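You operate a simulated robot arm through the tools that you are given. There is no shell and no other tool. Be economical: measure what you need, move in short steps, check, and stop when the job is done.

The job below is to be done with a simulated robot arm. You get a single attempt, and the scene is never put back.

## Task
Set the white slide to L, clamp it and stand the L block in the gap.
Fine: loosen the blue star knob first; tighten it before the block goes in.
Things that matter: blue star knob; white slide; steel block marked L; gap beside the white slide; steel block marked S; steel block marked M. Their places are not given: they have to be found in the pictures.

It is judged by the outcome, as a careful person would: the job done as asked, and still so three seconds after it is handed in. It fails if anything else is knocked over, pushed out of place, dropped, spilled or broken.

## Robot
A 6-joint arm with a two-finger parallel gripper, fixed in place. Base frame: the origin is at the foot of the arm, x ahead of it, y to its left, z up; the work surface is at about z = 0. Readings come in m, rad, newtons and seconds.
With the tool pointing down near the work surface it reaches from about 0.14 to 0.58 m from the base axis. Its first joint turns from -1.152 to 1.152 rad. Payload 2.1 kg.
The tool frame sits at the grasp point between the pads (the TCP): z along the fingers, y along the line on which they close. The tips reach 0.03 m beyond it. Largest opening 0.094 m; finger width 0.028, thickness 0.01; the body of the gripper, 0.05 by 0.096 m, starts 0.055 m behind the TCP.
Orientation is told as [roll, pitch, yaw] about the base's x, y, z axes, in that order, counted from this pose: with the fingers straight down and closing along the base's y, the tool's x points along the base's -x, its y along +y and its z along -z.

## Interface
- The arm moves only by the tool play_rows. Its argument "steps" is a list of rows, each a list of 3 entries, a list of its own where there are three numbers: the gripper command, from -1 (fully open) to 1 (shut), values between in proportion, then the shift along the tool's x, y, z in m, then the turn, a rotation vector about the tool's x, y, z in rad. In form: [[gripper, [x, y, z], [rx, ry, rz]], ...]. A call has 1 to 12 rows; each row shifts and turns the commanded pose from where the row before left it, along the tool's axes as they then stand. A row lasts 0.2 s, in which the tool goes at most 0.05 m and 0.15 rad; a call with a longer step from one row to the next is refused whole, and so is a gripper value outside its range. A pose out of reach is approached as far as the arm can. The call stops where the force on the tool passes 70 N (or 10 N more than at its start, if that is more) or the arm is blocked; 0.2 s more then pass. The fingers move at their own pace (about 0.072 m/s each) and stop on an object; they squeeze with about 27 N. The grip force told is the motor's: it shows also when the fingers shut on nothing. Time passes only in rows, and 0.2 s behind the last, so rows that do not move let the fingers close. The reply holds the time, the measured pose of the TCP, the force on the tool along the base axes, the opening and the grip force, in the units named above and with some noise, and new pictures: "pictures" is both (left out), scene, wrist or none.
- Cameras (640 x 400 px; columns grow to the right, rows downward): "scene" is fixed at [0.0416, -0.3585, 0.4947]; the picture's right is [0.89, -0.46, 0.00], its down [-0.22, -0.42, -0.88] and it looks along [0.40, 0.78, -0.47] (base axes); focal length 289 px, centre (320, 200). "wrist" rides on the gripper at [0.076, 0.014, -0.103] in the tool frame; the picture's right is [-0.18, 0.98, 0.00], its down [-0.75, -0.14, -0.64] and it looks along [-0.63, -0.12, 0.77] (tool axes); focal length 243 px, centre (320, 200).
- point_at(camera, pixels): for up to 12 pixels [column, row] of the newest picture of that camera ("zoom" is the newest enlarged one), the place [x, y, z] in the base frame of the surface seen there, good to about 0.002 m. The clock stands still meanwhile.
- zoom(camera, box): a new picture of the part [left, top, right, bottom] of that camera's present view, enlarged. The clock stands still meanwhile.
- close_job(): hands the job in; it is judged then, once.

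Keep the steps short. Do not move on a guess: measure, check each grasp and each placing, and mend mistakes. In all there are 80 turns and 170 pictures (those below and enlarged ones count). Leave the gripper open and the arm clear of the work at the hand-in unless told otherwise, and finish with a single line.

The tools are called after ">>>" by a JSON object that holds its "name" and its "arguments". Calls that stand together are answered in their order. play_rows: Moves the arm, as the interface text tells. Its arguments: {"type":"object","properties":{"steps":{"type":"array","items":{"type":"array"}},"pictures":{"type":"string","enum":["both","scene","wrist","none"]}},"required":["steps"]} The other tools are called the same way: point_at (camera, pixels) gives the place of the surface under pixels of a picture; zoom (camera, box) takes an enlarged picture of a part of a camera's view; close_job () hands the job in.

At the start:

```text
clock: 0.0
eef_pos: [0.2897, -0.0511, 0.3814]
ee_rot: [-0.001, -0.001, 0.0]
contact_force: [0.2, -0.4, -0.6]
width: 0.0937
grip_force: 0.0
```

scene: 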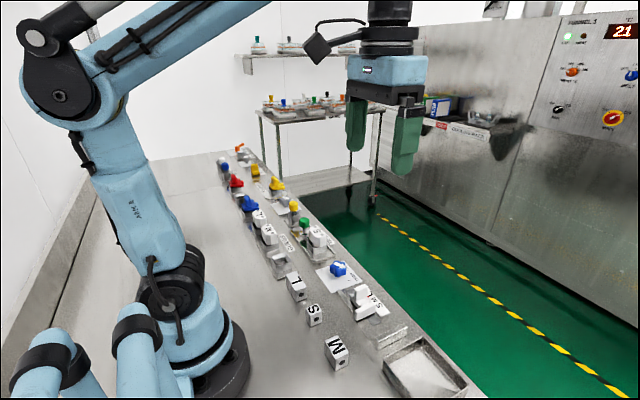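
wrist: 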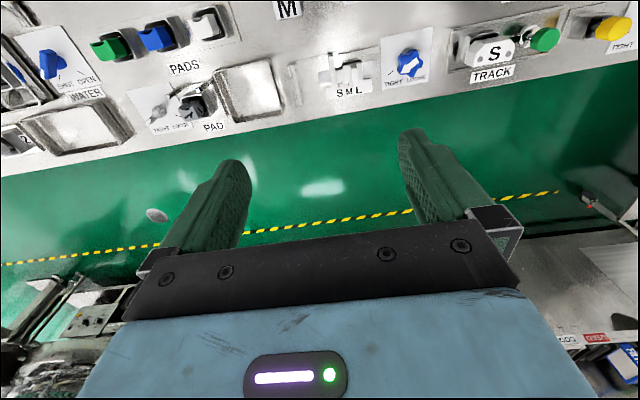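

I see the blue star knob near scene (338,269), the white slide near (362,297), and blocks L (297,288), S (314,314), M (336,352). I'll enlarge these to measure.

>>> {"name": "zoom", "arguments": {"camera": "scene", "box": [260, 240, 440, 390]}}

>>> {"name": "zoom", "arguments": {"camera": "wrist", "box": [260, 0, 460, 125]}}

```text
2.67 times, centred on (350, 315) of scene
```

zoom: 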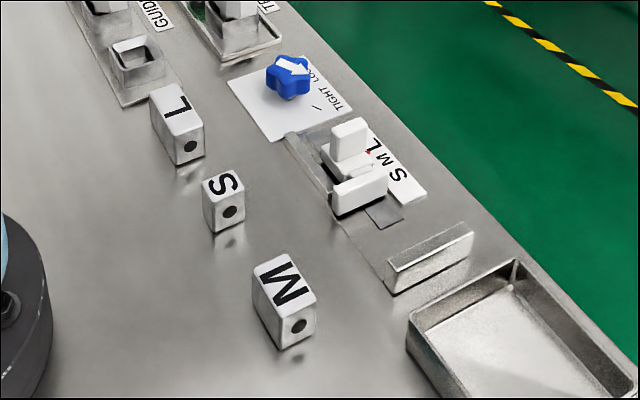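

```text
3.20 times, centred on (360, 62) of wrist
```

zoom: 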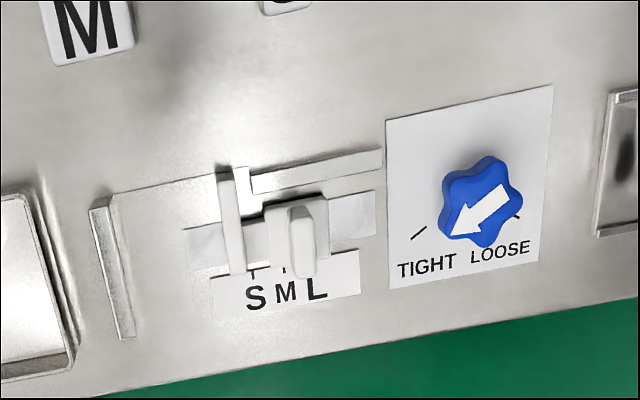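

The slide, fence and knob show clearly. I'll measure points on them, using the wrist-zoom.

>>> {"name": "point_at", "arguments": {"camera": "zoom", "pixels": [[482, 200], [460, 232], [500, 190], [418, 235], [520, 217], [228, 180], [235, 265], [300, 215], [303, 270], [95, 215], [130, 330], [270, 240]]}}

>>> {"name": "point_at", "arguments": {"camera": "scene", "pixels": [[296, 283], [313, 308], [335, 346], [338, 268], [358, 290], [363, 309], [380, 346], [290, 277], [302, 278], [293, 290], [306, 288], [299, 300]]}}

```text
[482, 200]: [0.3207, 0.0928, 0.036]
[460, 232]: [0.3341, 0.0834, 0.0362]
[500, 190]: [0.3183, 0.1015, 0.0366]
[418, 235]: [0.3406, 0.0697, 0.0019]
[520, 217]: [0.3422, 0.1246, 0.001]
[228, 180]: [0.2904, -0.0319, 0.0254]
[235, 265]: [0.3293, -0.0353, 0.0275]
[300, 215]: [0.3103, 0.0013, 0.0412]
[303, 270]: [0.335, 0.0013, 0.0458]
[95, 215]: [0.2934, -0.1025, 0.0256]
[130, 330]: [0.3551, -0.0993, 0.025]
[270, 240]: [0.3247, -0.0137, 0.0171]
```

```text
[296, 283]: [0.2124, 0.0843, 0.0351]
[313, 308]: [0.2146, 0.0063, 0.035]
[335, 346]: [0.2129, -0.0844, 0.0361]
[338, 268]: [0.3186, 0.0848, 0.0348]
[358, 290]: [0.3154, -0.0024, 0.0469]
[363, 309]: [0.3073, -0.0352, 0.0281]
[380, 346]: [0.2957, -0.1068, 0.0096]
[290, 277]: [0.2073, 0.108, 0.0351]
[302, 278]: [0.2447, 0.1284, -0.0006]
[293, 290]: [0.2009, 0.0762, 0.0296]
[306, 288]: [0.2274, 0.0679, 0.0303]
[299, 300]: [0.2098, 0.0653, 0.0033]
```

The knob is at about (0.321, 0.093), top z 0.036, and its arrow points to TIGHT. Block tops are around x 0.213. I'll lower the arm for a closer wrist view, staying well above everything.

>>> {"name": "play_rows", "arguments": {"steps": [[-1, [0.018, 0.016, 0.036], [0, 0, 0]], [-1, [0.018, 0.016, 0.036], [0, 0, 0]], [-1, [0.018, 0.016, 0.036], [0, 0, 0]], [-1, [0.018, 0.016, 0.036], [0, 0, 0]], [-1, [0.018, 0.016, 0.036], [0, 0, 0]], [-1, [0, 0, 0], [0, 0, 0]]]}}

```text
clock: 1.4
eef_pos: [0.1985, 0.028, 0.2006]
ee_rot: [-0.001, -0.001, 0.0]
contact_force: [0.2, 0.1, -1.0]
width: 0.0942
grip_force: 0.1
```

scene: 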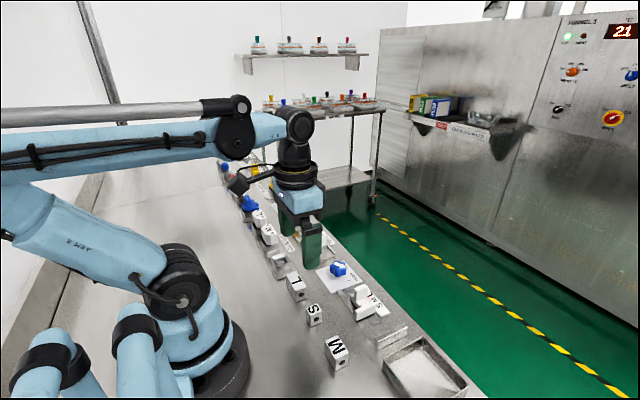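
wrist: 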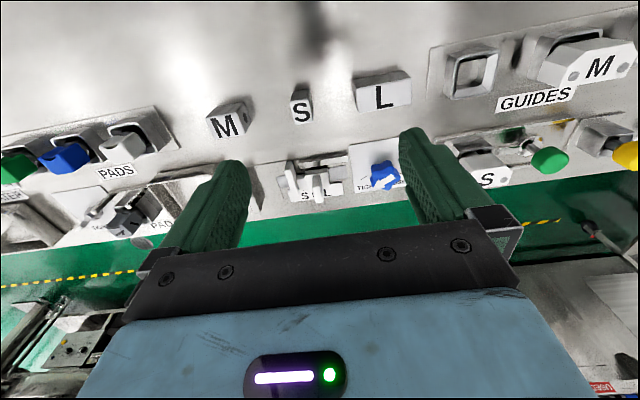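

The picture top is nearer the base, so the tool needs to go forward for a close look at the slide and knob. I'll move it 0.10 m ahead at the same height.

>>> {"name": "play_rows", "arguments": {"steps": [[-1, [-0.035, 0.005, 0], [0, 0, 0]], [-1, [-0.035, 0.005, 0], [0, 0, 0]], [-1, [-0.035, 0.005, 0], [0, 0, 0]], [-1, [0, 0, 0], [0, 0, 0]]], "pictures": "none"}}

>>> {"name": "zoom", "arguments": {"camera": "wrist", "box": [200, 0, 440, 150]}}

```text
clock: 2.4
eef_pos: [0.3048, 0.0444, 0.2009]
ee_rot: [0.001, -0.001, 0.0]
contact_force: [-0.4, -0.9, 0.2]
width: 0.0941
grip_force: 0.1
```

```text
2.67 times, centred on (320, 75) of wrist
```

zoom: 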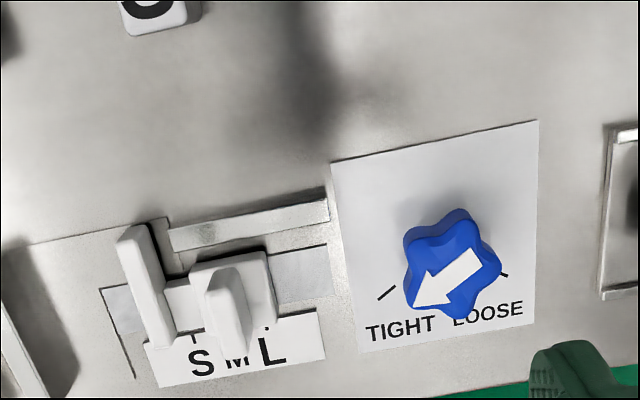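

>>> {"name": "zoom", "arguments": {"camera": "wrist", "box": [230, 70, 330, 150]}}

>>> {"name": "zoom", "arguments": {"camera": "scene", "box": [325, 260, 425, 350]}}

```text
5.00 times, centred on (280, 110) of wrist
```

zoom: 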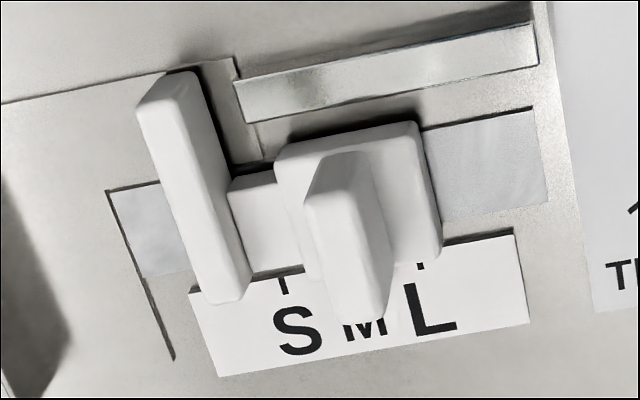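

```text
4.44 times, centred on (375, 305) of scene
```

zoom: 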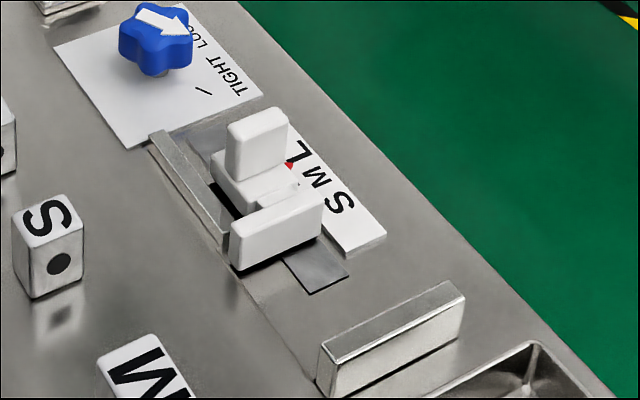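

The ticks are visible at wrist (286.6,127) for S and (314,123) for L. The red pointer is only visible in the scene view. Measuring all of these.

>>> {"name": "point_at", "arguments": {"camera": "wrist", "pixels": [[286.6, 127], [314, 123.2], [259, 91], [275, 129], [268, 88], [297, 104], [300, 130], [305, 108], [315, 97], [316, 120]]}}

>>> {"name": "point_at", "arguments": {"camera": "zoom", "pixels": [[289, 165], [292, 164], [290, 210], [255, 225], [440, 310], [385, 335], [330, 370], [265, 120], [250, 130], [250, 155], [65, 210], [35, 225]]}}

```text
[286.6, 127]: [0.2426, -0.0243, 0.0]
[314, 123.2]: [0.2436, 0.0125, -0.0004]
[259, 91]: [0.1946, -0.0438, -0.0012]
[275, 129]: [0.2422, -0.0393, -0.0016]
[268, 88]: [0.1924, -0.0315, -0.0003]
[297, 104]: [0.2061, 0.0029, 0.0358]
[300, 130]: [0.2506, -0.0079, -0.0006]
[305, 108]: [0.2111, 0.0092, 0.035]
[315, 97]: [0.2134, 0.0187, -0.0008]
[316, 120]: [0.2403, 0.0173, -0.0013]
```

```text
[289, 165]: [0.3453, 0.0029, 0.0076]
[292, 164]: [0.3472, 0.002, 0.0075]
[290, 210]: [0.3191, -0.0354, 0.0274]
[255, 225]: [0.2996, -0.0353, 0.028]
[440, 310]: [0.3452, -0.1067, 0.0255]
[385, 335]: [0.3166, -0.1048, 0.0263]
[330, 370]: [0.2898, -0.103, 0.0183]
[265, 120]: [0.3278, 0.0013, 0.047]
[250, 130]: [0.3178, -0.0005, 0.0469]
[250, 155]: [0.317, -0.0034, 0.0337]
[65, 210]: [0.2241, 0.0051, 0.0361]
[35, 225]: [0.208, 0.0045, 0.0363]
```

The wrist pixels referred to the older picture, so I need a fresh one.

>>> {"name": "play_rows", "arguments": {"steps": [[-1, [0, 0, 0], [0, 0, 0]]], "pictures": "wrist"}}

>>> {"name": "point_at", "arguments": {"camera": "wrist", "pixels": [[286.6, 127], [314, 123.2], [316, 112], [286, 102], [299, 105], [300, 117], [259, 91], [275, 127], [306, 128], [381, 111], [354, 111], [374, 105]]}}

```text
clock: 2.8
eef_pos: [0.3043, 0.0442, 0.2009]
ee_rot: [0.001, -0.003, 0.0]
contact_force: [-0.6, 0.1, -0.1]
width: 0.0941
grip_force: 0.0
```

wrist: 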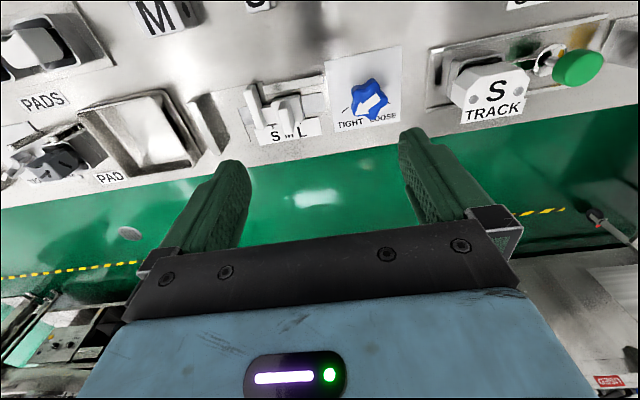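

```text
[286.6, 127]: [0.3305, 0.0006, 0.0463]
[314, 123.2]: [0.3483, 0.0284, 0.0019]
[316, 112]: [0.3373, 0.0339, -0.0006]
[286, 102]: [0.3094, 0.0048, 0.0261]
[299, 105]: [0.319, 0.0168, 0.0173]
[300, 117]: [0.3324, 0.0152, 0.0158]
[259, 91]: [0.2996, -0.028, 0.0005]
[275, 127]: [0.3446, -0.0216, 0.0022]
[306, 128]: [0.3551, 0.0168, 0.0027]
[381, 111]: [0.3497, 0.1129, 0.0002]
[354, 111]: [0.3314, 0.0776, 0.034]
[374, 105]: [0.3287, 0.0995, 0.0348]
```

>>> {"name": "zoom", "arguments": {"camera": "wrist", "box": [216, 70, 344, 150]}}

>>> {"name": "point_at", "arguments": {"camera": "zoom", "pixels": [[283, 283], [420, 266], [150, 100], [180, 85], [225, 285], [430, 180], [260, 215], [350, 200], [330, 165], [380, 280], [310, 200], [345, 300]]}}

```text
5.00 times, centred on (280, 110) of wrist
```

zoom: 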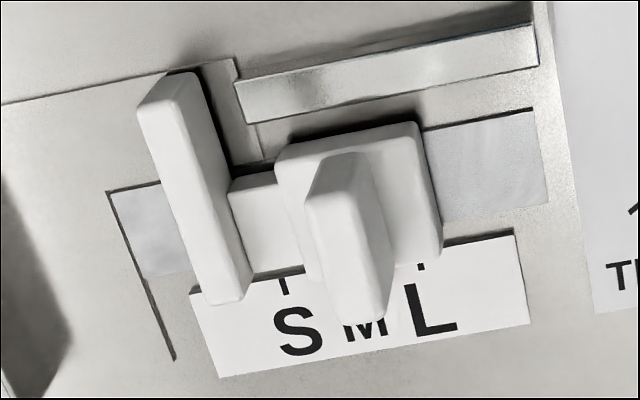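

```text
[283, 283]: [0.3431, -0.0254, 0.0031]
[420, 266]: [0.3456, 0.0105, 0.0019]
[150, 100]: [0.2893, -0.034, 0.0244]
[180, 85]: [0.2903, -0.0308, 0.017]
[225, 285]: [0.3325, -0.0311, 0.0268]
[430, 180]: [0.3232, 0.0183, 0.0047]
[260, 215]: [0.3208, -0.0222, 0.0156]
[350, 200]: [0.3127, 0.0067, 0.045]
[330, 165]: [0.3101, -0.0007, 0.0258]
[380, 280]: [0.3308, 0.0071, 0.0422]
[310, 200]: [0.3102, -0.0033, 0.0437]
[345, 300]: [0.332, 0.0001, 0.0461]
```

The L tick is at y≈0.0105 and the red pointer is at about y 0.0025, so the slide needs to go about +8 mm in y. Now I'll measure the blocks for their dimensions.

>>> {"name": "zoom", "arguments": {"camera": "scene", "box": [272, 264, 352, 314]}}

>>> {"name": "zoom", "arguments": {"camera": "scene", "box": [290, 320, 418, 400]}}

>>> {"name": "point_at", "arguments": {"camera": "zoom", "pixels": [[182, 110], [240, 82], [250, 185], [290, 160], [230, 150], [285, 130]]}}

```text
8.00 times, centred on (312, 289) of scene
```

zoom: 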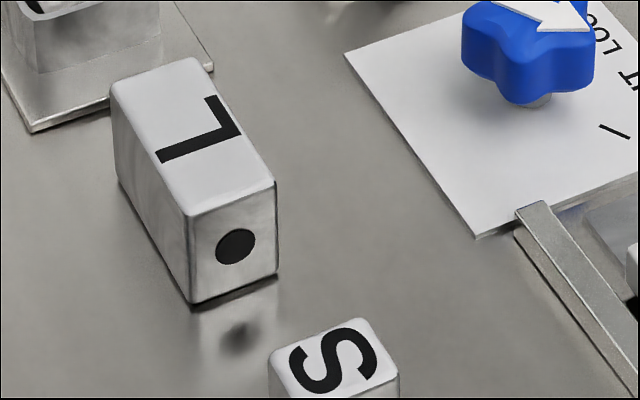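

```text
5.00 times, centred on (354, 360) of scene
```

zoom: 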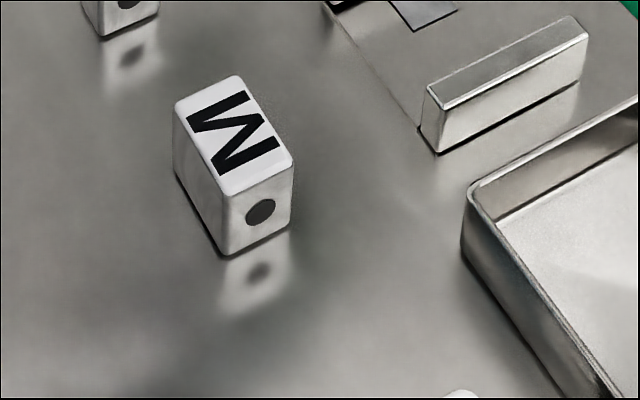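

```text
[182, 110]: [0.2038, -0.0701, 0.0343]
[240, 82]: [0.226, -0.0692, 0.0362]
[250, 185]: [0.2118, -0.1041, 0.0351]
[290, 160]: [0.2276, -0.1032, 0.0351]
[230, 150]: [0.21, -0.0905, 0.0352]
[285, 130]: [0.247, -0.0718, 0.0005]
```

>>> {"name": "point_at", "arguments": {"camera": "scene", "pixels": [[286.9, 275.3], [296.4, 272.2], [296.4, 289.7], [305.5, 286.8], [291.5, 282.5], [300.5, 279], [292, 274], [301, 288.2], [296.4, 300], [301.5, 294]]}}

```text
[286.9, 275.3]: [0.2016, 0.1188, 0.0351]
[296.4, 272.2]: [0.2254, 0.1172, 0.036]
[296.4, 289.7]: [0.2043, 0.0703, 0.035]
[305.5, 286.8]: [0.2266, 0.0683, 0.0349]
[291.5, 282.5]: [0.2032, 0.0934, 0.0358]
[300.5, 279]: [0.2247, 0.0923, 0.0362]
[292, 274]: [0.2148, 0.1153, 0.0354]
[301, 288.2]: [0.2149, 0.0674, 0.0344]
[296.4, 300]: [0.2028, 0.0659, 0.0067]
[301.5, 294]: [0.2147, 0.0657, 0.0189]
```

L block: x 0.201–0.229, y 0.066–0.121, height 0.036. Now measuring the gap's faces: the fence's inner edge and the plate's outer edge.

>>> {"name": "zoom", "arguments": {"camera": "wrist", "box": [170, 80, 298, 160]}}

>>> {"name": "zoom", "arguments": {"camera": "scene", "box": [340, 280, 420, 330]}}

```text
5.00 times, centred on (234, 120) of wrist
```

zoom: 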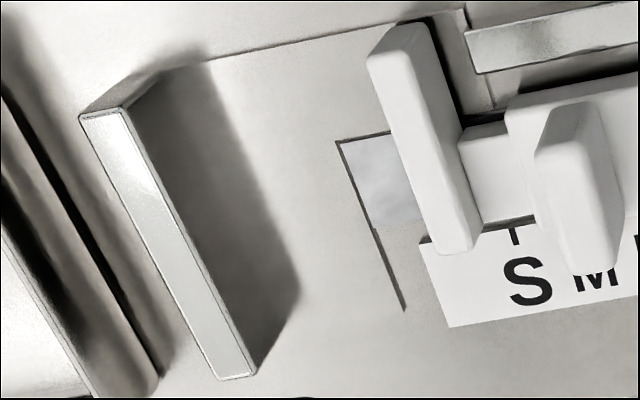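

```text
8.00 times, centred on (380, 305) of scene
```

zoom: 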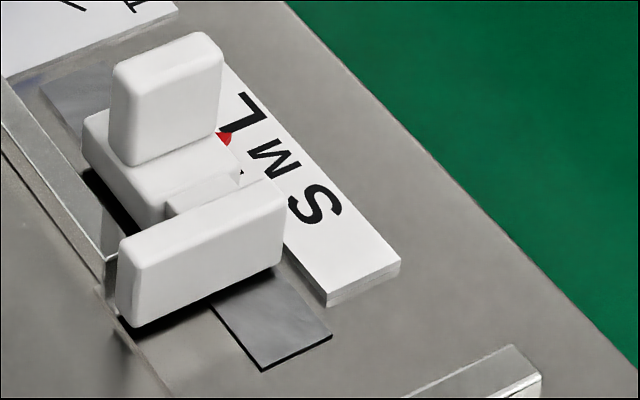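

>>> {"name": "point_at", "arguments": {"camera": "wrist", "pixels": [[193.5, 102.6], [206, 130], [218.5, 153], [188.5, 104.5], [213, 152], [245.5, 95], [258.5, 128], [252, 86], [250.5, 86], [262, 124]]}}

>>> {"name": "point_at", "arguments": {"camera": "zoom", "pixels": [[226, 134], [228, 140], [220, 136], [145, 285], [250, 230], [145, 240], [240, 155], [215, 120], [140, 115], [170, 55], [120, 75], [200, 85]]}}

```text
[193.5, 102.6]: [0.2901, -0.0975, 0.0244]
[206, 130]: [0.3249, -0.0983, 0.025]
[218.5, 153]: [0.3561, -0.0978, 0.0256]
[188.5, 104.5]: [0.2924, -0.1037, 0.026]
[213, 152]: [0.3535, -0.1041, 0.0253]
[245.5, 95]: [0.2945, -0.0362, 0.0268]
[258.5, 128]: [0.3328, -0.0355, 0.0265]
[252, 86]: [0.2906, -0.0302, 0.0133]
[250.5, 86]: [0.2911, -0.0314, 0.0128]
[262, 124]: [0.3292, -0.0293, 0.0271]
```

```text
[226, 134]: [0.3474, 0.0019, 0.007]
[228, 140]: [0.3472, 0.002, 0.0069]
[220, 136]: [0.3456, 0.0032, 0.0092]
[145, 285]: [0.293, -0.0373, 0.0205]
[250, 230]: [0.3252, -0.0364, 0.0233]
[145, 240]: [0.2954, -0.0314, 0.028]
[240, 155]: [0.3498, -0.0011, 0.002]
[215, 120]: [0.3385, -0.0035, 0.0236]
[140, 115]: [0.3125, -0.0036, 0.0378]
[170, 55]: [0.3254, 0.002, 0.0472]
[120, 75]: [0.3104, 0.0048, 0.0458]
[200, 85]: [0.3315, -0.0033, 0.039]
```

Gap now is 0.060 m and will be about 0.068 at L, so the 0.055 block will fit. Now I'll look at the knob closely.

>>> {"name": "zoom", "arguments": {"camera": "wrist", "box": [322, 60, 418, 120]}}

>>> {"name": "zoom", "arguments": {"camera": "scene", "box": [300, 245, 380, 295]}}

>>> {"name": "point_at", "arguments": {"camera": "wrist", "pixels": [[345.5, 109.9], [388.6, 102.4], [369.9, 98.3], [358, 109], [380, 100], [363, 86], [353, 95], [375, 114], [385, 101]]}}

```text
6.67 times, centred on (370, 90) of wrist
```

zoom: 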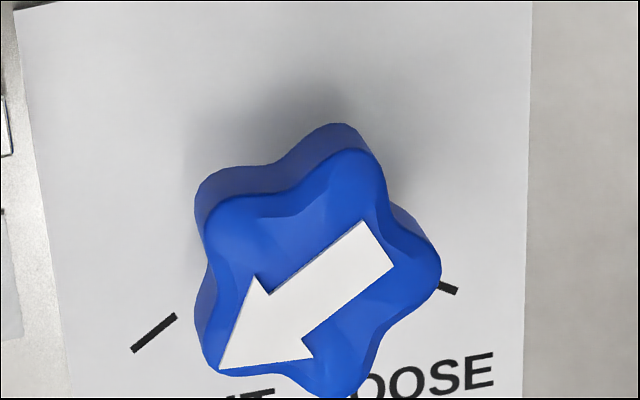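

```text
8.00 times, centred on (340, 270) of scene
```

zoom: 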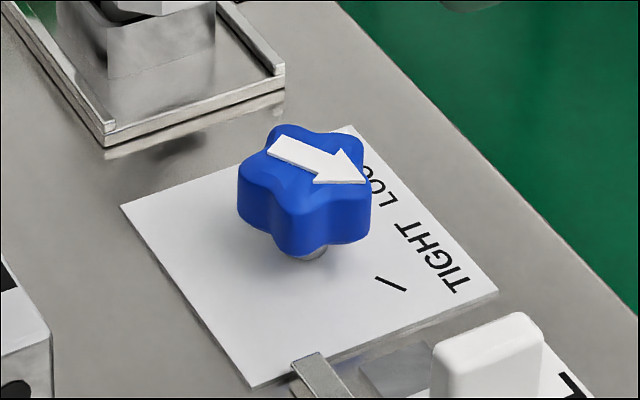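

```text
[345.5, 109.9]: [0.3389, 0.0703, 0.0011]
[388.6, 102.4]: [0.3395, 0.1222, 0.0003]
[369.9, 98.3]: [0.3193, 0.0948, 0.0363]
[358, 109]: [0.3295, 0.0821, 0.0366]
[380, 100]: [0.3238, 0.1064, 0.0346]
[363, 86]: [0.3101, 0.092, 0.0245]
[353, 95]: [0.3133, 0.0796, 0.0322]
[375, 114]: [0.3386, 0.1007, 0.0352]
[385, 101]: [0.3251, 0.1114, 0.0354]
```

>>> {"name": "point_at", "arguments": {"camera": "wrist", "pixels": [[355, 92.6], [375.5, 84], [386.5, 101.25], [371.5, 117], [354, 113], [355.6, 114.4], [377.8, 97], [342.25, 112.2], [347.8, 107.85], [388.3, 103.05], [390.2, 103.65]]}}

```text
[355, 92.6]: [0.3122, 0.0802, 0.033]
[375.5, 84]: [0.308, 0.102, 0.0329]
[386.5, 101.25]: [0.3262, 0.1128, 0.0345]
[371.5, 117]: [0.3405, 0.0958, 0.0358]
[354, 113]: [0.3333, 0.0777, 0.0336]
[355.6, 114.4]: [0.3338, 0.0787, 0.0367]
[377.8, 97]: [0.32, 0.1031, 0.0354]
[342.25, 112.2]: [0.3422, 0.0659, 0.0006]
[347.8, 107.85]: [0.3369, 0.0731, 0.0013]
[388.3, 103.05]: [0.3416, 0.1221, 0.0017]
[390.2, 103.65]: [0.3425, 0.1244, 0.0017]
```

Knob centre is (0.324, 0.0937). The arrow is at -60° (TIGHT) and LOOSE is at +59°, so loosening takes about +119° counter-clockwise seen from above. I'll go above it, turn the tool to -41° to line up with a lobe and valley, and part-close the fingers.

>>> {"name": "play_rows", "arguments": {"steps": [[-0.28, [-0.0099, 0.025, 0.02], [0, 0, 0]], [-0.28, [-0.0098, 0.0245, 0.02], [0, 0, 0]], [-0.28, [0, 0, 0.02], [0, 0, 0.143]], [-0.28, [0, 0, 0.02], [0, 0, 0.143]], [-0.28, [0, 0, 0.01], [0, 0, 0.143]], [-0.28, [0, 0, 0], [0, 0, 0.143]], [-0.28, [0, 0, 0], [0, 0, 0.143]], [-0.28, [0, 0, 0], [0, 0, 0]]]}}

```text
clock: 4.6
eef_pos: [0.3247, 0.094, 0.1114]
ee_rot: [0.001, -0.001, -0.716]
contact_force: [-0.3, -0.2, -0.2]
width: 0.0603
grip_force: 0.1
```

scene: 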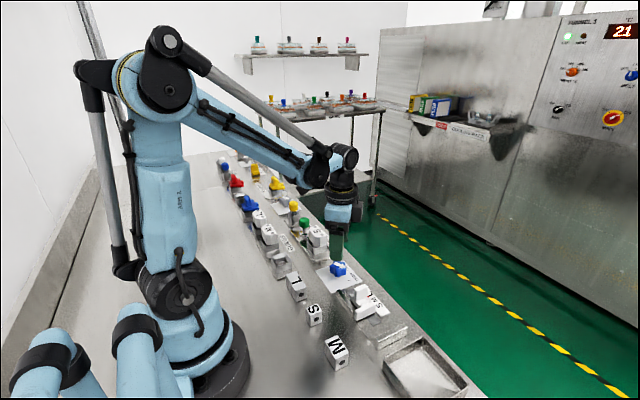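
wrist: 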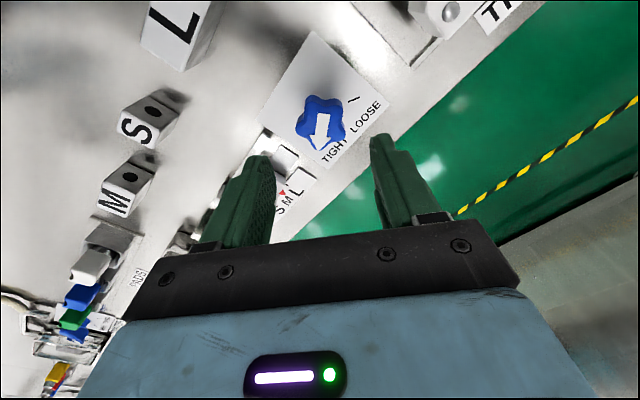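

Everything is clear below. Descending to z 0.047 over the knob, then closing.

>>> {"name": "play_rows", "arguments": {"steps": [[-0.28, [0, 0, 0.025], [0, 0, 0]], [-0.28, [0, 0, 0.025], [0, 0, 0]], [-0.28, [0, 0, 0.015], [0, 0, 0]], [-0.28, [0, 0, 0], [0, 0, 0]]]}}

```text
clock: 5.6
eef_pos: [0.324, 0.0944, 0.0464]
ee_rot: [0.003, -0.001, -0.715]
contact_force: [0.6, 0.3, -0.1]
width: 0.0604
grip_force: 0.0
```

scene: 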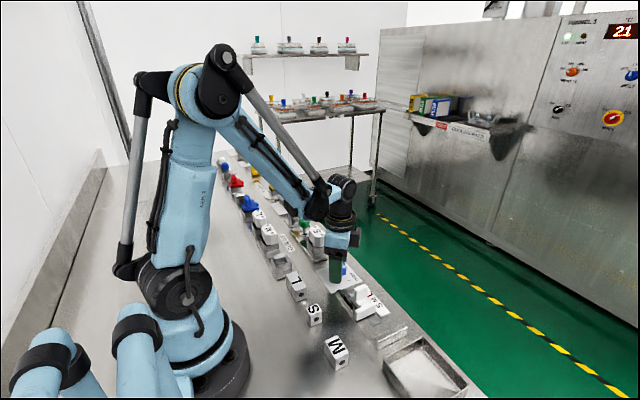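
wrist: 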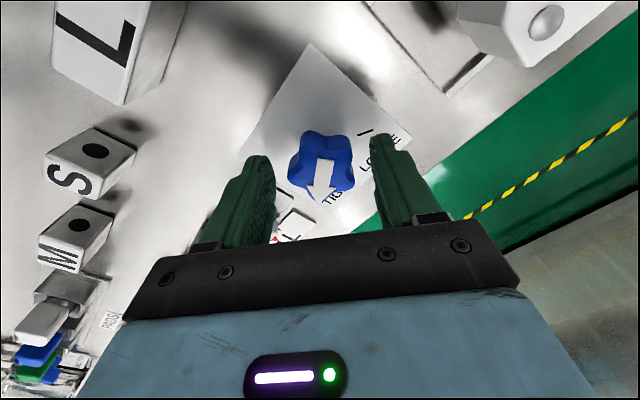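

The knob sits between the fingers. Closing.

>>> {"name": "play_rows", "arguments": {"steps": [[1, [0, 0, 0], [0, 0, 0]], [1, [0, 0, 0], [0, 0, 0]], [1, [0, 0, 0], [0, 0, 0]]], "pictures": "wrist"}}

```text
clock: 6.4
eef_pos: [0.3249, 0.094, 0.0463]
ee_rot: [0.005, -0.003, -0.713]
contact_force: [15.1, 16.1, -12.8]
width: 0.0385
grip_force: 45.0
```

wrist: 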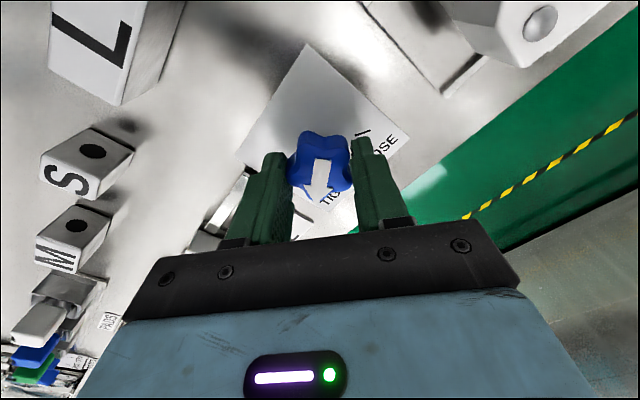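

The knob is gripped at width 0.0385, but there is a side load of about 22 N along tool +y. I'll ease it by shifting 2 mm that way.

>>> {"name": "play_rows", "arguments": {"steps": [[1, [0, 0.001, 0], [0, 0, 0]], [1, [0, 0.001, 0], [0, 0, 0]], [1, [0, 0, 0], [0, 0, 0]]], "pictures": "none"}}

```text
clock: 7.2
eef_pos: [0.3261, 0.0953, 0.047]
ee_rot: [-0.001, -0.002, -0.716]
contact_force: [2.2, 3.2, 20.1]
width: 0.0381
grip_force: 45.6
```

Side load is nearly gone. Starting the turn counter-clockwise (tool rz negative), the first 0.56 rad.

>>> {"name": "play_rows", "arguments": {"steps": [[1, [0, 0, 0], [0, 0, -0.14]], [1, [0, 0, 0], [0, 0, -0.14]], [1, [0, 0, 0], [0, 0, -0.14]], [1, [0, 0, 0], [0, 0, -0.14]]], "pictures": "wrist"}}

```text
clock: 8.2
eef_pos: [0.3248, 0.0955, 0.0449]
ee_rot: [0.0, 0.001, -0.153]
contact_force: [-5.4, -5.2, 34.2]
width: 0.038
grip_force: 45.2
```

wrist: 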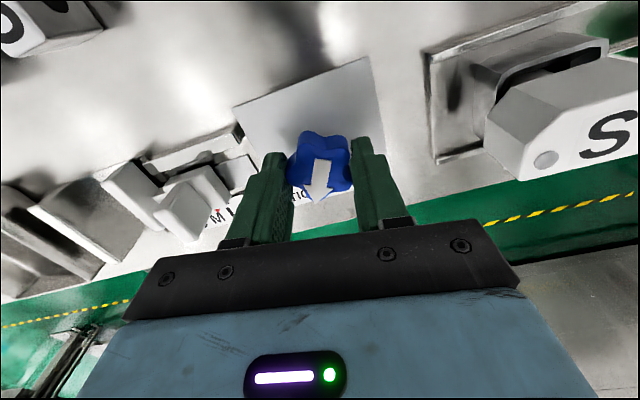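

The knob follows the fingers and the arrow stays fixed relative to them. The vertical force has grown to 34 N, so I'll rise about 1 mm while turning on.

>>> {"name": "play_rows", "arguments": {"steps": [[1, [0, 0, -0.001], [0, 0, -0.14]], [1, [0, 0, 0], [0, 0, -0.14]], [1, [0, 0, 0], [0, 0, -0.14]], [1, [0, 0, 0], [0, 0, -0.14]]], "pictures": "none"}}

```text
clock: 9.2
eef_pos: [0.3257, 0.0951, 0.046]
ee_rot: [-0.001, 0.0, 0.405]
contact_force: [-5.2, -10.3, -35.9]
width: 0.0383
grip_force: 45.3
```

The force flipped sign, so half a millimetre back down. Then continuing the turn.

>>> {"name": "play_rows", "arguments": {"steps": [[1, [0, 0, 0.0005], [0, 0, -0.14]], [1, [0, 0, 0], [0, 0, -0.14]], [1, [0, 0, 0], [0, 0, -0.14]], [1, [0, 0, 0], [0, 0, -0.14]]], "pictures": "wrist"}}

```text
clock: 10.2
eef_pos: [0.3245, 0.0961, 0.0461]
ee_rot: [0.001, 0.0, 0.968]
contact_force: [-9.5, -14.5, 32.3]
width: 0.038
grip_force: 45.0
```

wrist: 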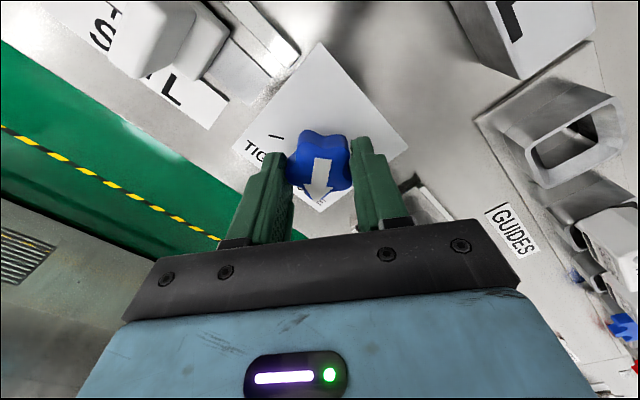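

1.68 rad turned. The remaining 0.41 rad comes next, then I'll look.

>>> {"name": "play_rows", "arguments": {"steps": [[1, [0, 0, -0.0002], [0, 0, -0.14]], [1, [0, 0, 0], [0, 0, -0.14]], [1, [0, 0, 0], [0, 0, -0.13]], [1, [0, 0, 0], [0, 0, 0]]], "pictures": "wrist"}}

```text
clock: 11.2
eef_pos: [0.3267, 0.0954, 0.0466]
ee_rot: [0.0, 0.001, 1.375]
contact_force: [-8.0, -11.3, 20.2]
width: 0.0381
grip_force: 45.0
```

wrist: 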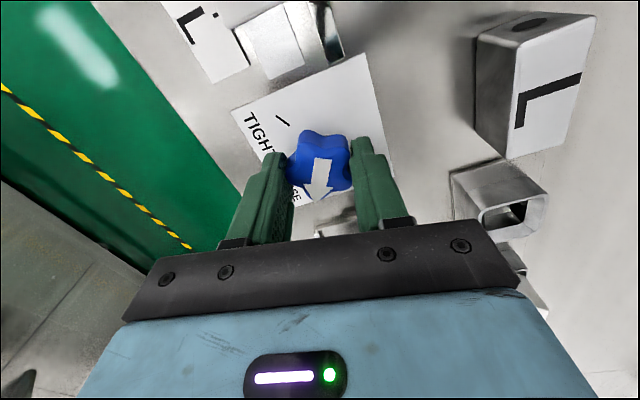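

Turn completed. Opening partly, then lifting straight up and turning back towards zero yaw.

>>> {"name": "play_rows", "arguments": {"steps": [[-0.28, [0, 0, 0], [0, 0, 0]], [-0.28, [0, 0, 0], [0, 0, 0]], [-0.28, [0, 0, 0], [0, 0, 0]], [-0.28, [0, 0, -0.03], [0, 0, 0]], [-0.28, [0, 0, -0.04], [0, 0, 0]], [-0.28, [0, 0, -0.04], [0, 0, 0]], [-0.28, [0, 0, -0.02], [0, 0, 0]], [-0.28, [0, 0, 0], [0, 0, 0.15]], [-0.28, [0, 0, 0], [0, 0, 0.15]], [-0.28, [0, 0, 0], [0, 0, 0.15]]], "pictures": "wrist"}}

>>> {"name": "play_rows", "arguments": {"steps": [[-0.28, [0, 0, 0], [0, 0, 0.15]], [-0.28, [0, 0, 0], [0, 0, 0.15]], [-0.28, [0, 0, 0], [0, 0, 0.15]], [-0.28, [0, 0, 0], [0, 0, 0.15]], [-0.28, [0, 0, 0], [0, 0, 0.15]], [-0.28, [0, 0, 0], [0, 0, 0.15]], [-0.28, [0, 0, 0], [0, 0, 0.025]], [-0.28, [0, 0, 0], [0, 0, 0]]]}}

```text
clock: 13.4
eef_pos: [0.3264, 0.0963, 0.1769]
ee_rot: [-0.002, -0.001, 0.923]
contact_force: [0.6, -0.5, -0.1]
width: 0.0604
grip_force: 0.1
```

wrist: 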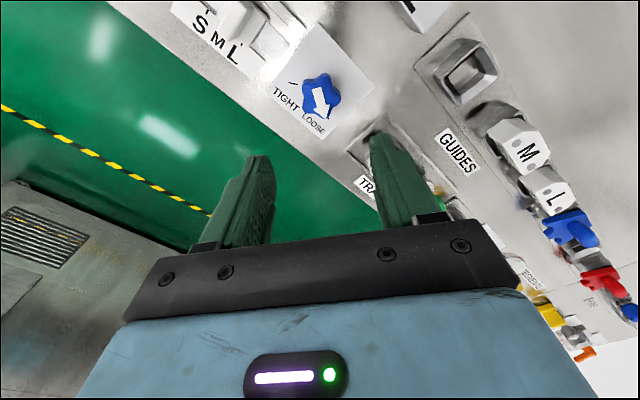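

```text
clock: 15.2
eef_pos: [0.3253, 0.0955, 0.1755]
ee_rot: [0.0, 0.0, 0.0]
contact_force: [-0.5, 0.1, 0.2]
width: 0.0602
grip_force: 0.0
```

scene: 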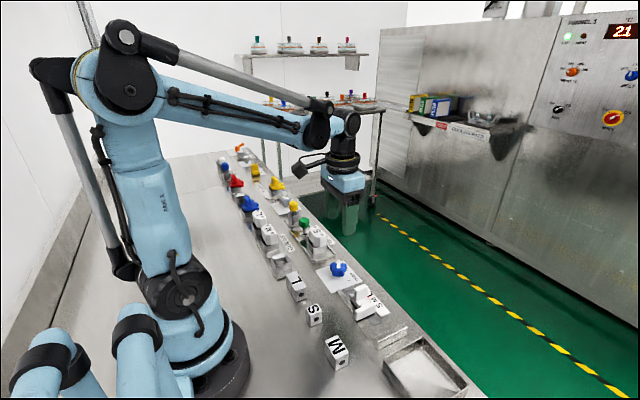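
wrist: 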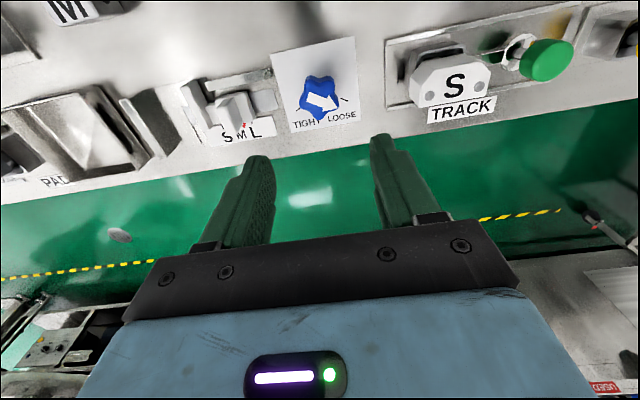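

>>> {"name": "zoom", "arguments": {"camera": "wrist", "box": [260, 50, 388, 130]}}

>>> {"name": "zoom", "arguments": {"camera": "wrist", "box": [170, 70, 298, 150]}}

```text
5.00 times, centred on (324, 90) of wrist
```

zoom: 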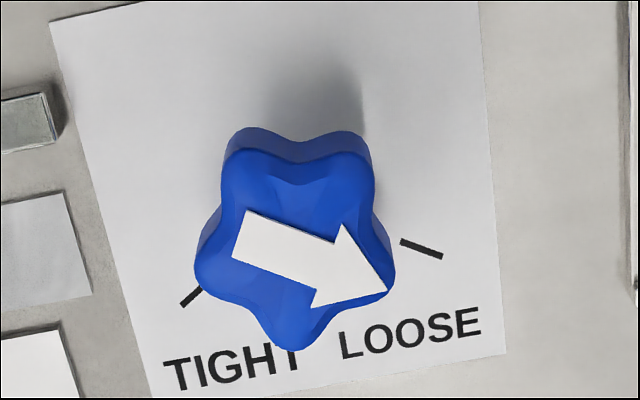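

```text
5.00 times, centred on (234, 110) of wrist
```

zoom: 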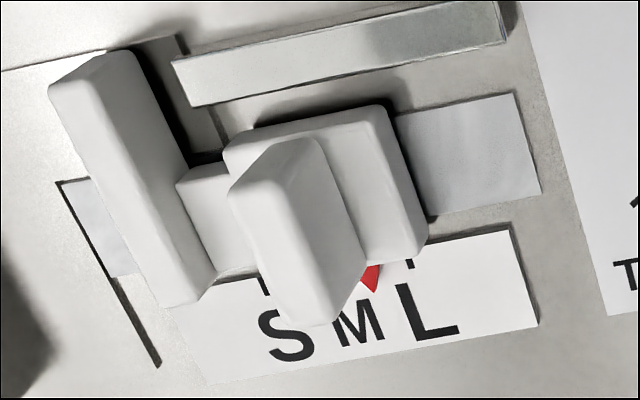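

The arrow is now aligned with the LOOSE tick. The red pointer tip is visible at (375,290), between M and L. Measuring it against the ticks and the fin.

>>> {"name": "point_at", "arguments": {"camera": "zoom", "pixels": [[374, 288], [372, 270], [411, 266], [264, 286], [235, 200], [290, 150], [300, 310], [320, 155], [350, 250], [275, 210], [70, 100], [425, 220]]}}

```text
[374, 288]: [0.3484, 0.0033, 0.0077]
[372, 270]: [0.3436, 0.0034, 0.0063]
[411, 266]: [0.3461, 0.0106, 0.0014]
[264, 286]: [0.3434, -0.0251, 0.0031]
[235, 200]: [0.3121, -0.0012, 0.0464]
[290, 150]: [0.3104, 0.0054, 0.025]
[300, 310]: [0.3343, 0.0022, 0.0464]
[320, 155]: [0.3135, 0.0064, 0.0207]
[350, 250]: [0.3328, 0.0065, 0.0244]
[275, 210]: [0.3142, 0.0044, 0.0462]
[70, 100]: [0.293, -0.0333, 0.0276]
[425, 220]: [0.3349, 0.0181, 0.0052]
```

The slide needs about +7.6 mm in y. The fin is at centre (0.322, 0.0018), top z 0.047. Moving over it with the fingers at about 0.035 open, then down to z 0.060 so the tips stay above the plate top (0.028).

>>> {"name": "play_rows", "arguments": {"steps": [[0.255, [0.0033, -0.031, 0], [0, 0, 0]], [0.255, [0, -0.031, 0], [0, 0, 0]], [0.255, [0, -0.0315, 0], [0, 0, 0]], [0.255, [0, 0, 0.04], [0, 0, 0]], [0.255, [0, 0, 0.045], [0, 0, 0]], [0.255, [0, 0, 0], [0, 0, 0]]]}}

```text
clock: 16.6
eef_pos: [0.3214, 0.002, 0.0917]
ee_rot: [0.0, -0.003, 0.001]
contact_force: [0.3, 0.1, 0.2]
width: 0.0352
grip_force: 0.0
```

scene: 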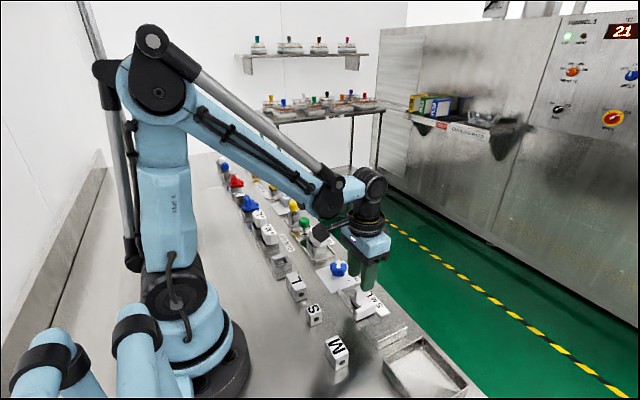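
wrist: 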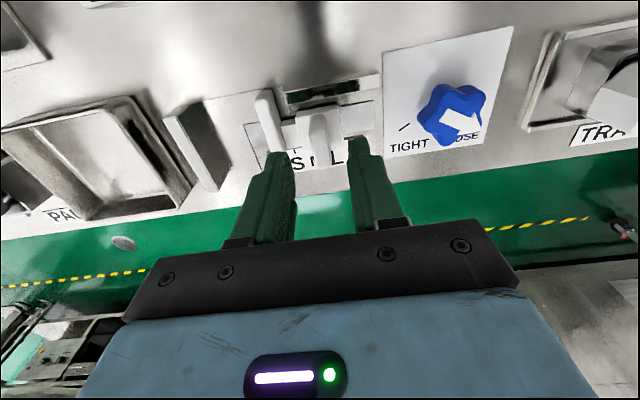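

Fingers straddle the fin. Going down 0.031 m, then closing gently.

>>> {"name": "play_rows", "arguments": {"steps": [[0.255, [0, 0, 0.016], [0, 0, 0]], [0.255, [0, 0, 0.016], [0, 0, 0]], [0.255, [0, 0, 0], [0, 0, 0]], [0.7, [0, 0, 0], [0, 0, 0]], [1, [0, 0, 0], [0, 0, 0]], [1, [0, 0, 0], [0, 0, 0]]], "pictures": "wrist"}}

```text
clock: 18.0
eef_pos: [0.3218, 0.0028, 0.0596]
ee_rot: [-0.001, -0.003, -0.001]
contact_force: [0.4, -1.7, -13.8]
width: 0.0119
grip_force: 44.8
```

wrist: 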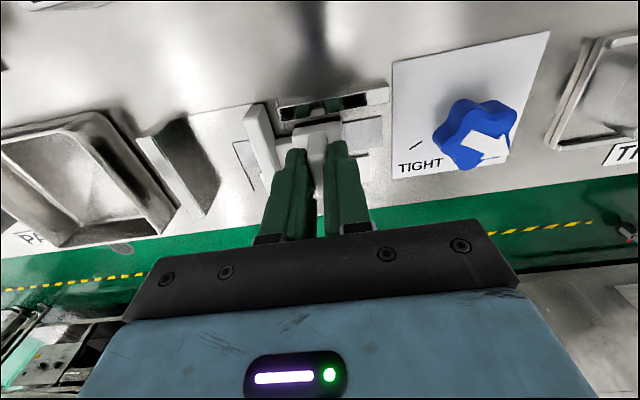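

The fin is held at width 0.012. Moving +7.6 mm along y slowly.

>>> {"name": "play_rows", "arguments": {"steps": [[1, [0, 0.0026, 0], [0, 0, 0]], [1, [0, 0.0025, 0], [0, 0, 0]], [1, [0, 0.0025, 0], [0, 0, 0]], [1, [0, 0, 0], [0, 0, 0]]]}}

>>> {"name": "zoom", "arguments": {"camera": "scene", "box": [325, 270, 405, 320]}}

```text
clock: 19.0
eef_pos: [0.3215, 0.0091, 0.059]
ee_rot: [0.001, -0.002, 0.0]
contact_force: [-3.9, -2.4, 10.2]
width: 0.0115
grip_force: 45.2
```

scene: 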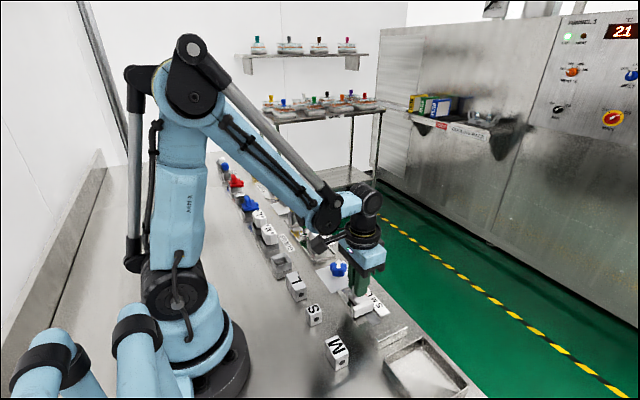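
wrist: 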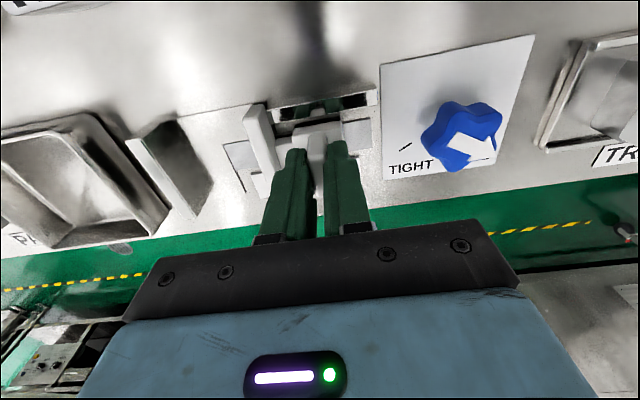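

```text
8.00 times, centred on (365, 295) of scene
```

zoom: 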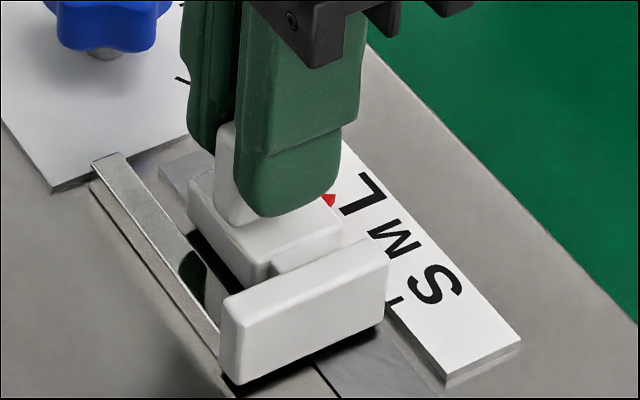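

The slide moved. Checking the pointer (332,201), the plate and the S tick.

>>> {"name": "point_at", "arguments": {"camera": "zoom", "pixels": [[331, 201], [334, 204], [329, 197], [395, 301], [390, 297], [250, 360], [350, 310], [300, 310]]}}

```text
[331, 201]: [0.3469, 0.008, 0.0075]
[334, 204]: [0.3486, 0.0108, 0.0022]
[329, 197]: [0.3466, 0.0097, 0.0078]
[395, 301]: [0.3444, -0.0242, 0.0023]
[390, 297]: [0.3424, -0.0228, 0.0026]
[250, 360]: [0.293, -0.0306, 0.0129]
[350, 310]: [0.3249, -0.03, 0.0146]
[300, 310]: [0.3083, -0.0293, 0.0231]
```

The pointer is at about 0.009, so slightly short. Adding 1 mm, then releasing and rising to inspect.

>>> {"name": "play_rows", "arguments": {"steps": [[1, [0, 0.001, 0], [0, 0, 0]], [1, [0, 0, 0], [0, 0, 0]], [0.255, [0, 0, 0], [0, 0, 0]], [0.255, [0, 0, 0], [0, 0, 0]], [0.255, [0, 0, -0.03], [0, 0, 0]], [0.255, [0, 0, -0.04], [0, 0, 0]], [0.255, [0, 0.03, -0.035], [0, 0, 0]], [0.255, [0, 0.04, 0], [0, 0, 0]], [0.255, [0, 0.03, 0], [0, 0, 0]], [0.255, [0, 0, 0], [0, 0, 0]]]}}

>>> {"name": "zoom", "arguments": {"camera": "wrist", "box": [170, 70, 298, 150]}}

>>> {"name": "zoom", "arguments": {"camera": "scene", "box": [325, 270, 405, 320]}}

```text
clock: 21.2
eef_pos: [0.3227, 0.1109, 0.1642]
ee_rot: [-0.001, -0.002, 0.0]
contact_force: [-0.7, 0.3, 0.4]
width: 0.0351
grip_force: 0.0
```

scene: 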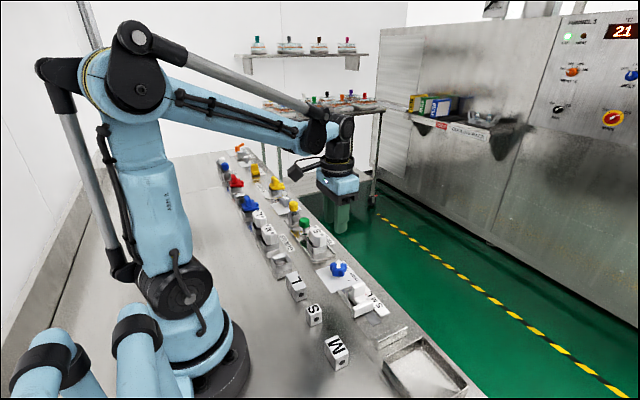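
wrist: 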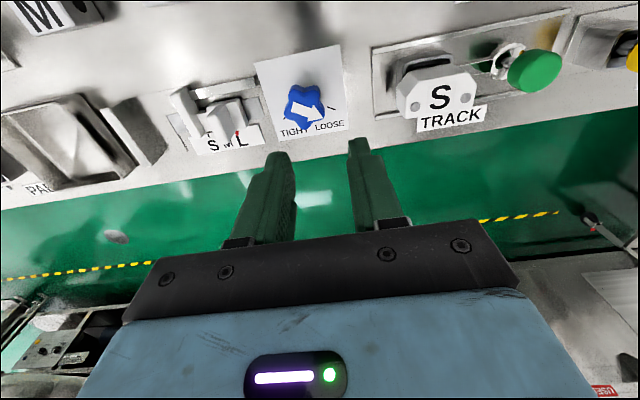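

```text
5.00 times, centred on (234, 110) of wrist
```

zoom: 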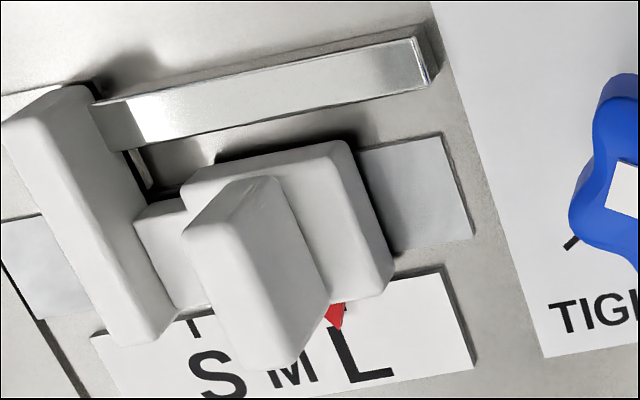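

```text
8.00 times, centred on (365, 295) of scene
```

zoom: 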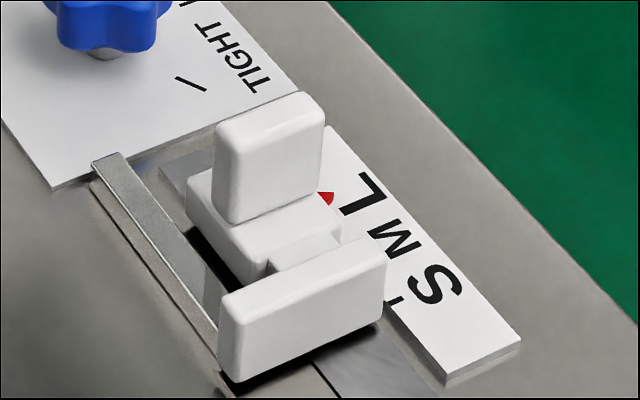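

>>> {"name": "zoom", "arguments": {"camera": "wrist", "box": [222, 115, 254, 150]}}

>>> {"name": "point_at", "arguments": {"camera": "wrist", "pixels": [[237.8, 135], [237.2, 133], [238.9, 132], [208.8, 136], [175, 95], [250, 110]]}}

>>> {"name": "point_at", "arguments": {"camera": "scene", "pixels": [[365.75, 294.9], [366.1, 294.3], [374.2, 307.7], [357, 312], [368, 308]]}}

```text
11.43 times, centred on (238, 132) of wrist
```

zoom: 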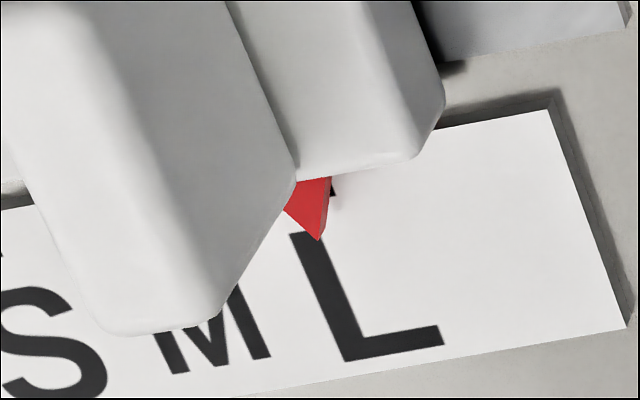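

```text
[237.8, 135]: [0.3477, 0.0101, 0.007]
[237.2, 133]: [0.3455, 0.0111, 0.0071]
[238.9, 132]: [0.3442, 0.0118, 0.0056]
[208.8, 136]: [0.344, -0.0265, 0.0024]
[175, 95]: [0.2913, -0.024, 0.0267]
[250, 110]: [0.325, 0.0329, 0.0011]
```

```text
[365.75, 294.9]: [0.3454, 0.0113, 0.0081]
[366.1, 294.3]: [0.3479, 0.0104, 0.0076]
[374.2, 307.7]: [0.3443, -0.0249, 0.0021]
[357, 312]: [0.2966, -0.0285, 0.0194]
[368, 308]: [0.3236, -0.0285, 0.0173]
```

By measurement the pointer tip is at y≈0.0103 against the L tick at 0.0105. To rule out parallax I'll place the wrist camera at exactly y = 0.0105 and look again.

>>> {"name": "play_rows", "arguments": {"steps": [[0.255, [0, -0.038, 0], [0, 0, 0]], [0.255, [0, -0.038, 0], [0, 0, 0]], [0.255, [0, -0.038, 0], [0, 0, 0]], [0.255, [0, 0, 0], [0, 0, 0]]], "pictures": "wrist"}}

>>> {"name": "zoom", "arguments": {"camera": "wrist", "box": [280, 100, 376, 160]}}

```text
clock: 22.2
eef_pos: [0.3208, -0.0041, 0.1655]
ee_rot: [0.002, -0.001, 0.001]
contact_force: [0.1, 0.3, -0.9]
width: 0.0349
grip_force: 0.1
```

wrist: 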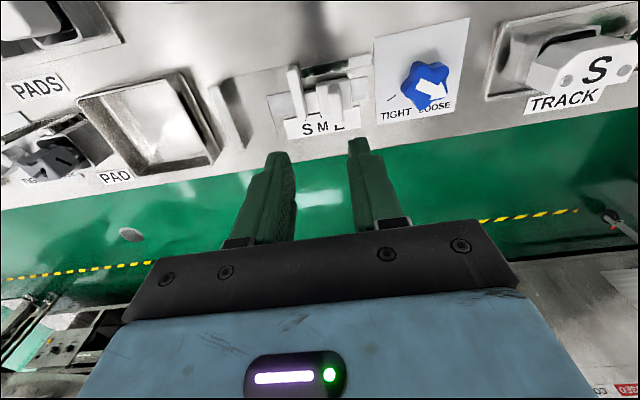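

```text
6.67 times, centred on (328, 130) of wrist
```

zoom: 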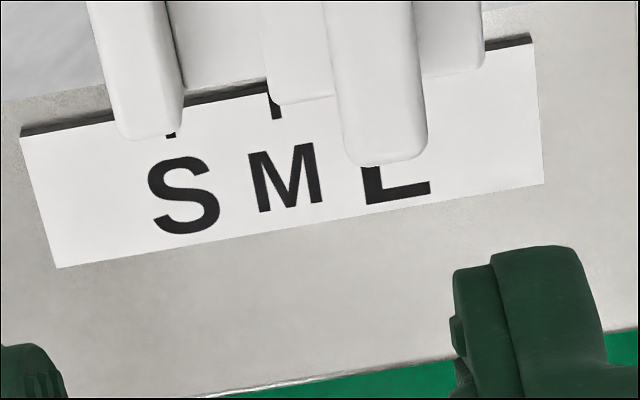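

>>> {"name": "point_at", "arguments": {"camera": "zoom", "pixels": [[276, 110], [171, 134], [350, 120], [415, 110], [352, 150], [421, 145], [338, 60], [410, 50]]}}

```text
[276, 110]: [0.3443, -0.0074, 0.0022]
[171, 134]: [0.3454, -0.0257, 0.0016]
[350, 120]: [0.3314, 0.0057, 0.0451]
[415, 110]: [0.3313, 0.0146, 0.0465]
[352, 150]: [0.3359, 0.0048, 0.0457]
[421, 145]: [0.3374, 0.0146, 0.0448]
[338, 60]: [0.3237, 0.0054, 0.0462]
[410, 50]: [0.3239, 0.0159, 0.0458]
```

Fin centre is y≈0.0100 and the L tick is 0.0105 (M is -0.0074), so the slide is at L. Next I tighten the knob: back over it and turn the tool to yaw 1.375.

>>> {"name": "play_rows", "arguments": {"steps": [[-0.28, [-0.005, 0.033, 0], [0, 0, -0.1375]], [-0.28, [0, 0, 0], [0, 0, -0.1375]], [-0.28, [0, 0, 0], [0, 0, -0.1375]], [-0.28, [0, 0, 0], [0, 0, -0.1375]], [-0.28, [0, 0, 0], [0, 0, -0.1375]], [-0.28, [0, 0, 0], [0, 0, -0.1375]], [-0.28, [0, 0, 0], [0, 0, -0.1375]], [-0.28, [0, 0, 0], [0, 0, -0.1375]], [-0.28, [0, 0, 0], [0, 0, -0.1375]], [-0.28, [0, 0, 0], [0, 0, -0.1375]], [-0.28, [0, 0, 0], [0, 0, 0]]], "pictures": "none"}}

```text
clock: 24.6
eef_pos: [0.3272, 0.0295, 0.1653]
ee_rot: [0.0, 0.0, 1.379]
contact_force: [-0.2, 0.1, 1.4]
width: 0.0601
grip_force: 0.0
```

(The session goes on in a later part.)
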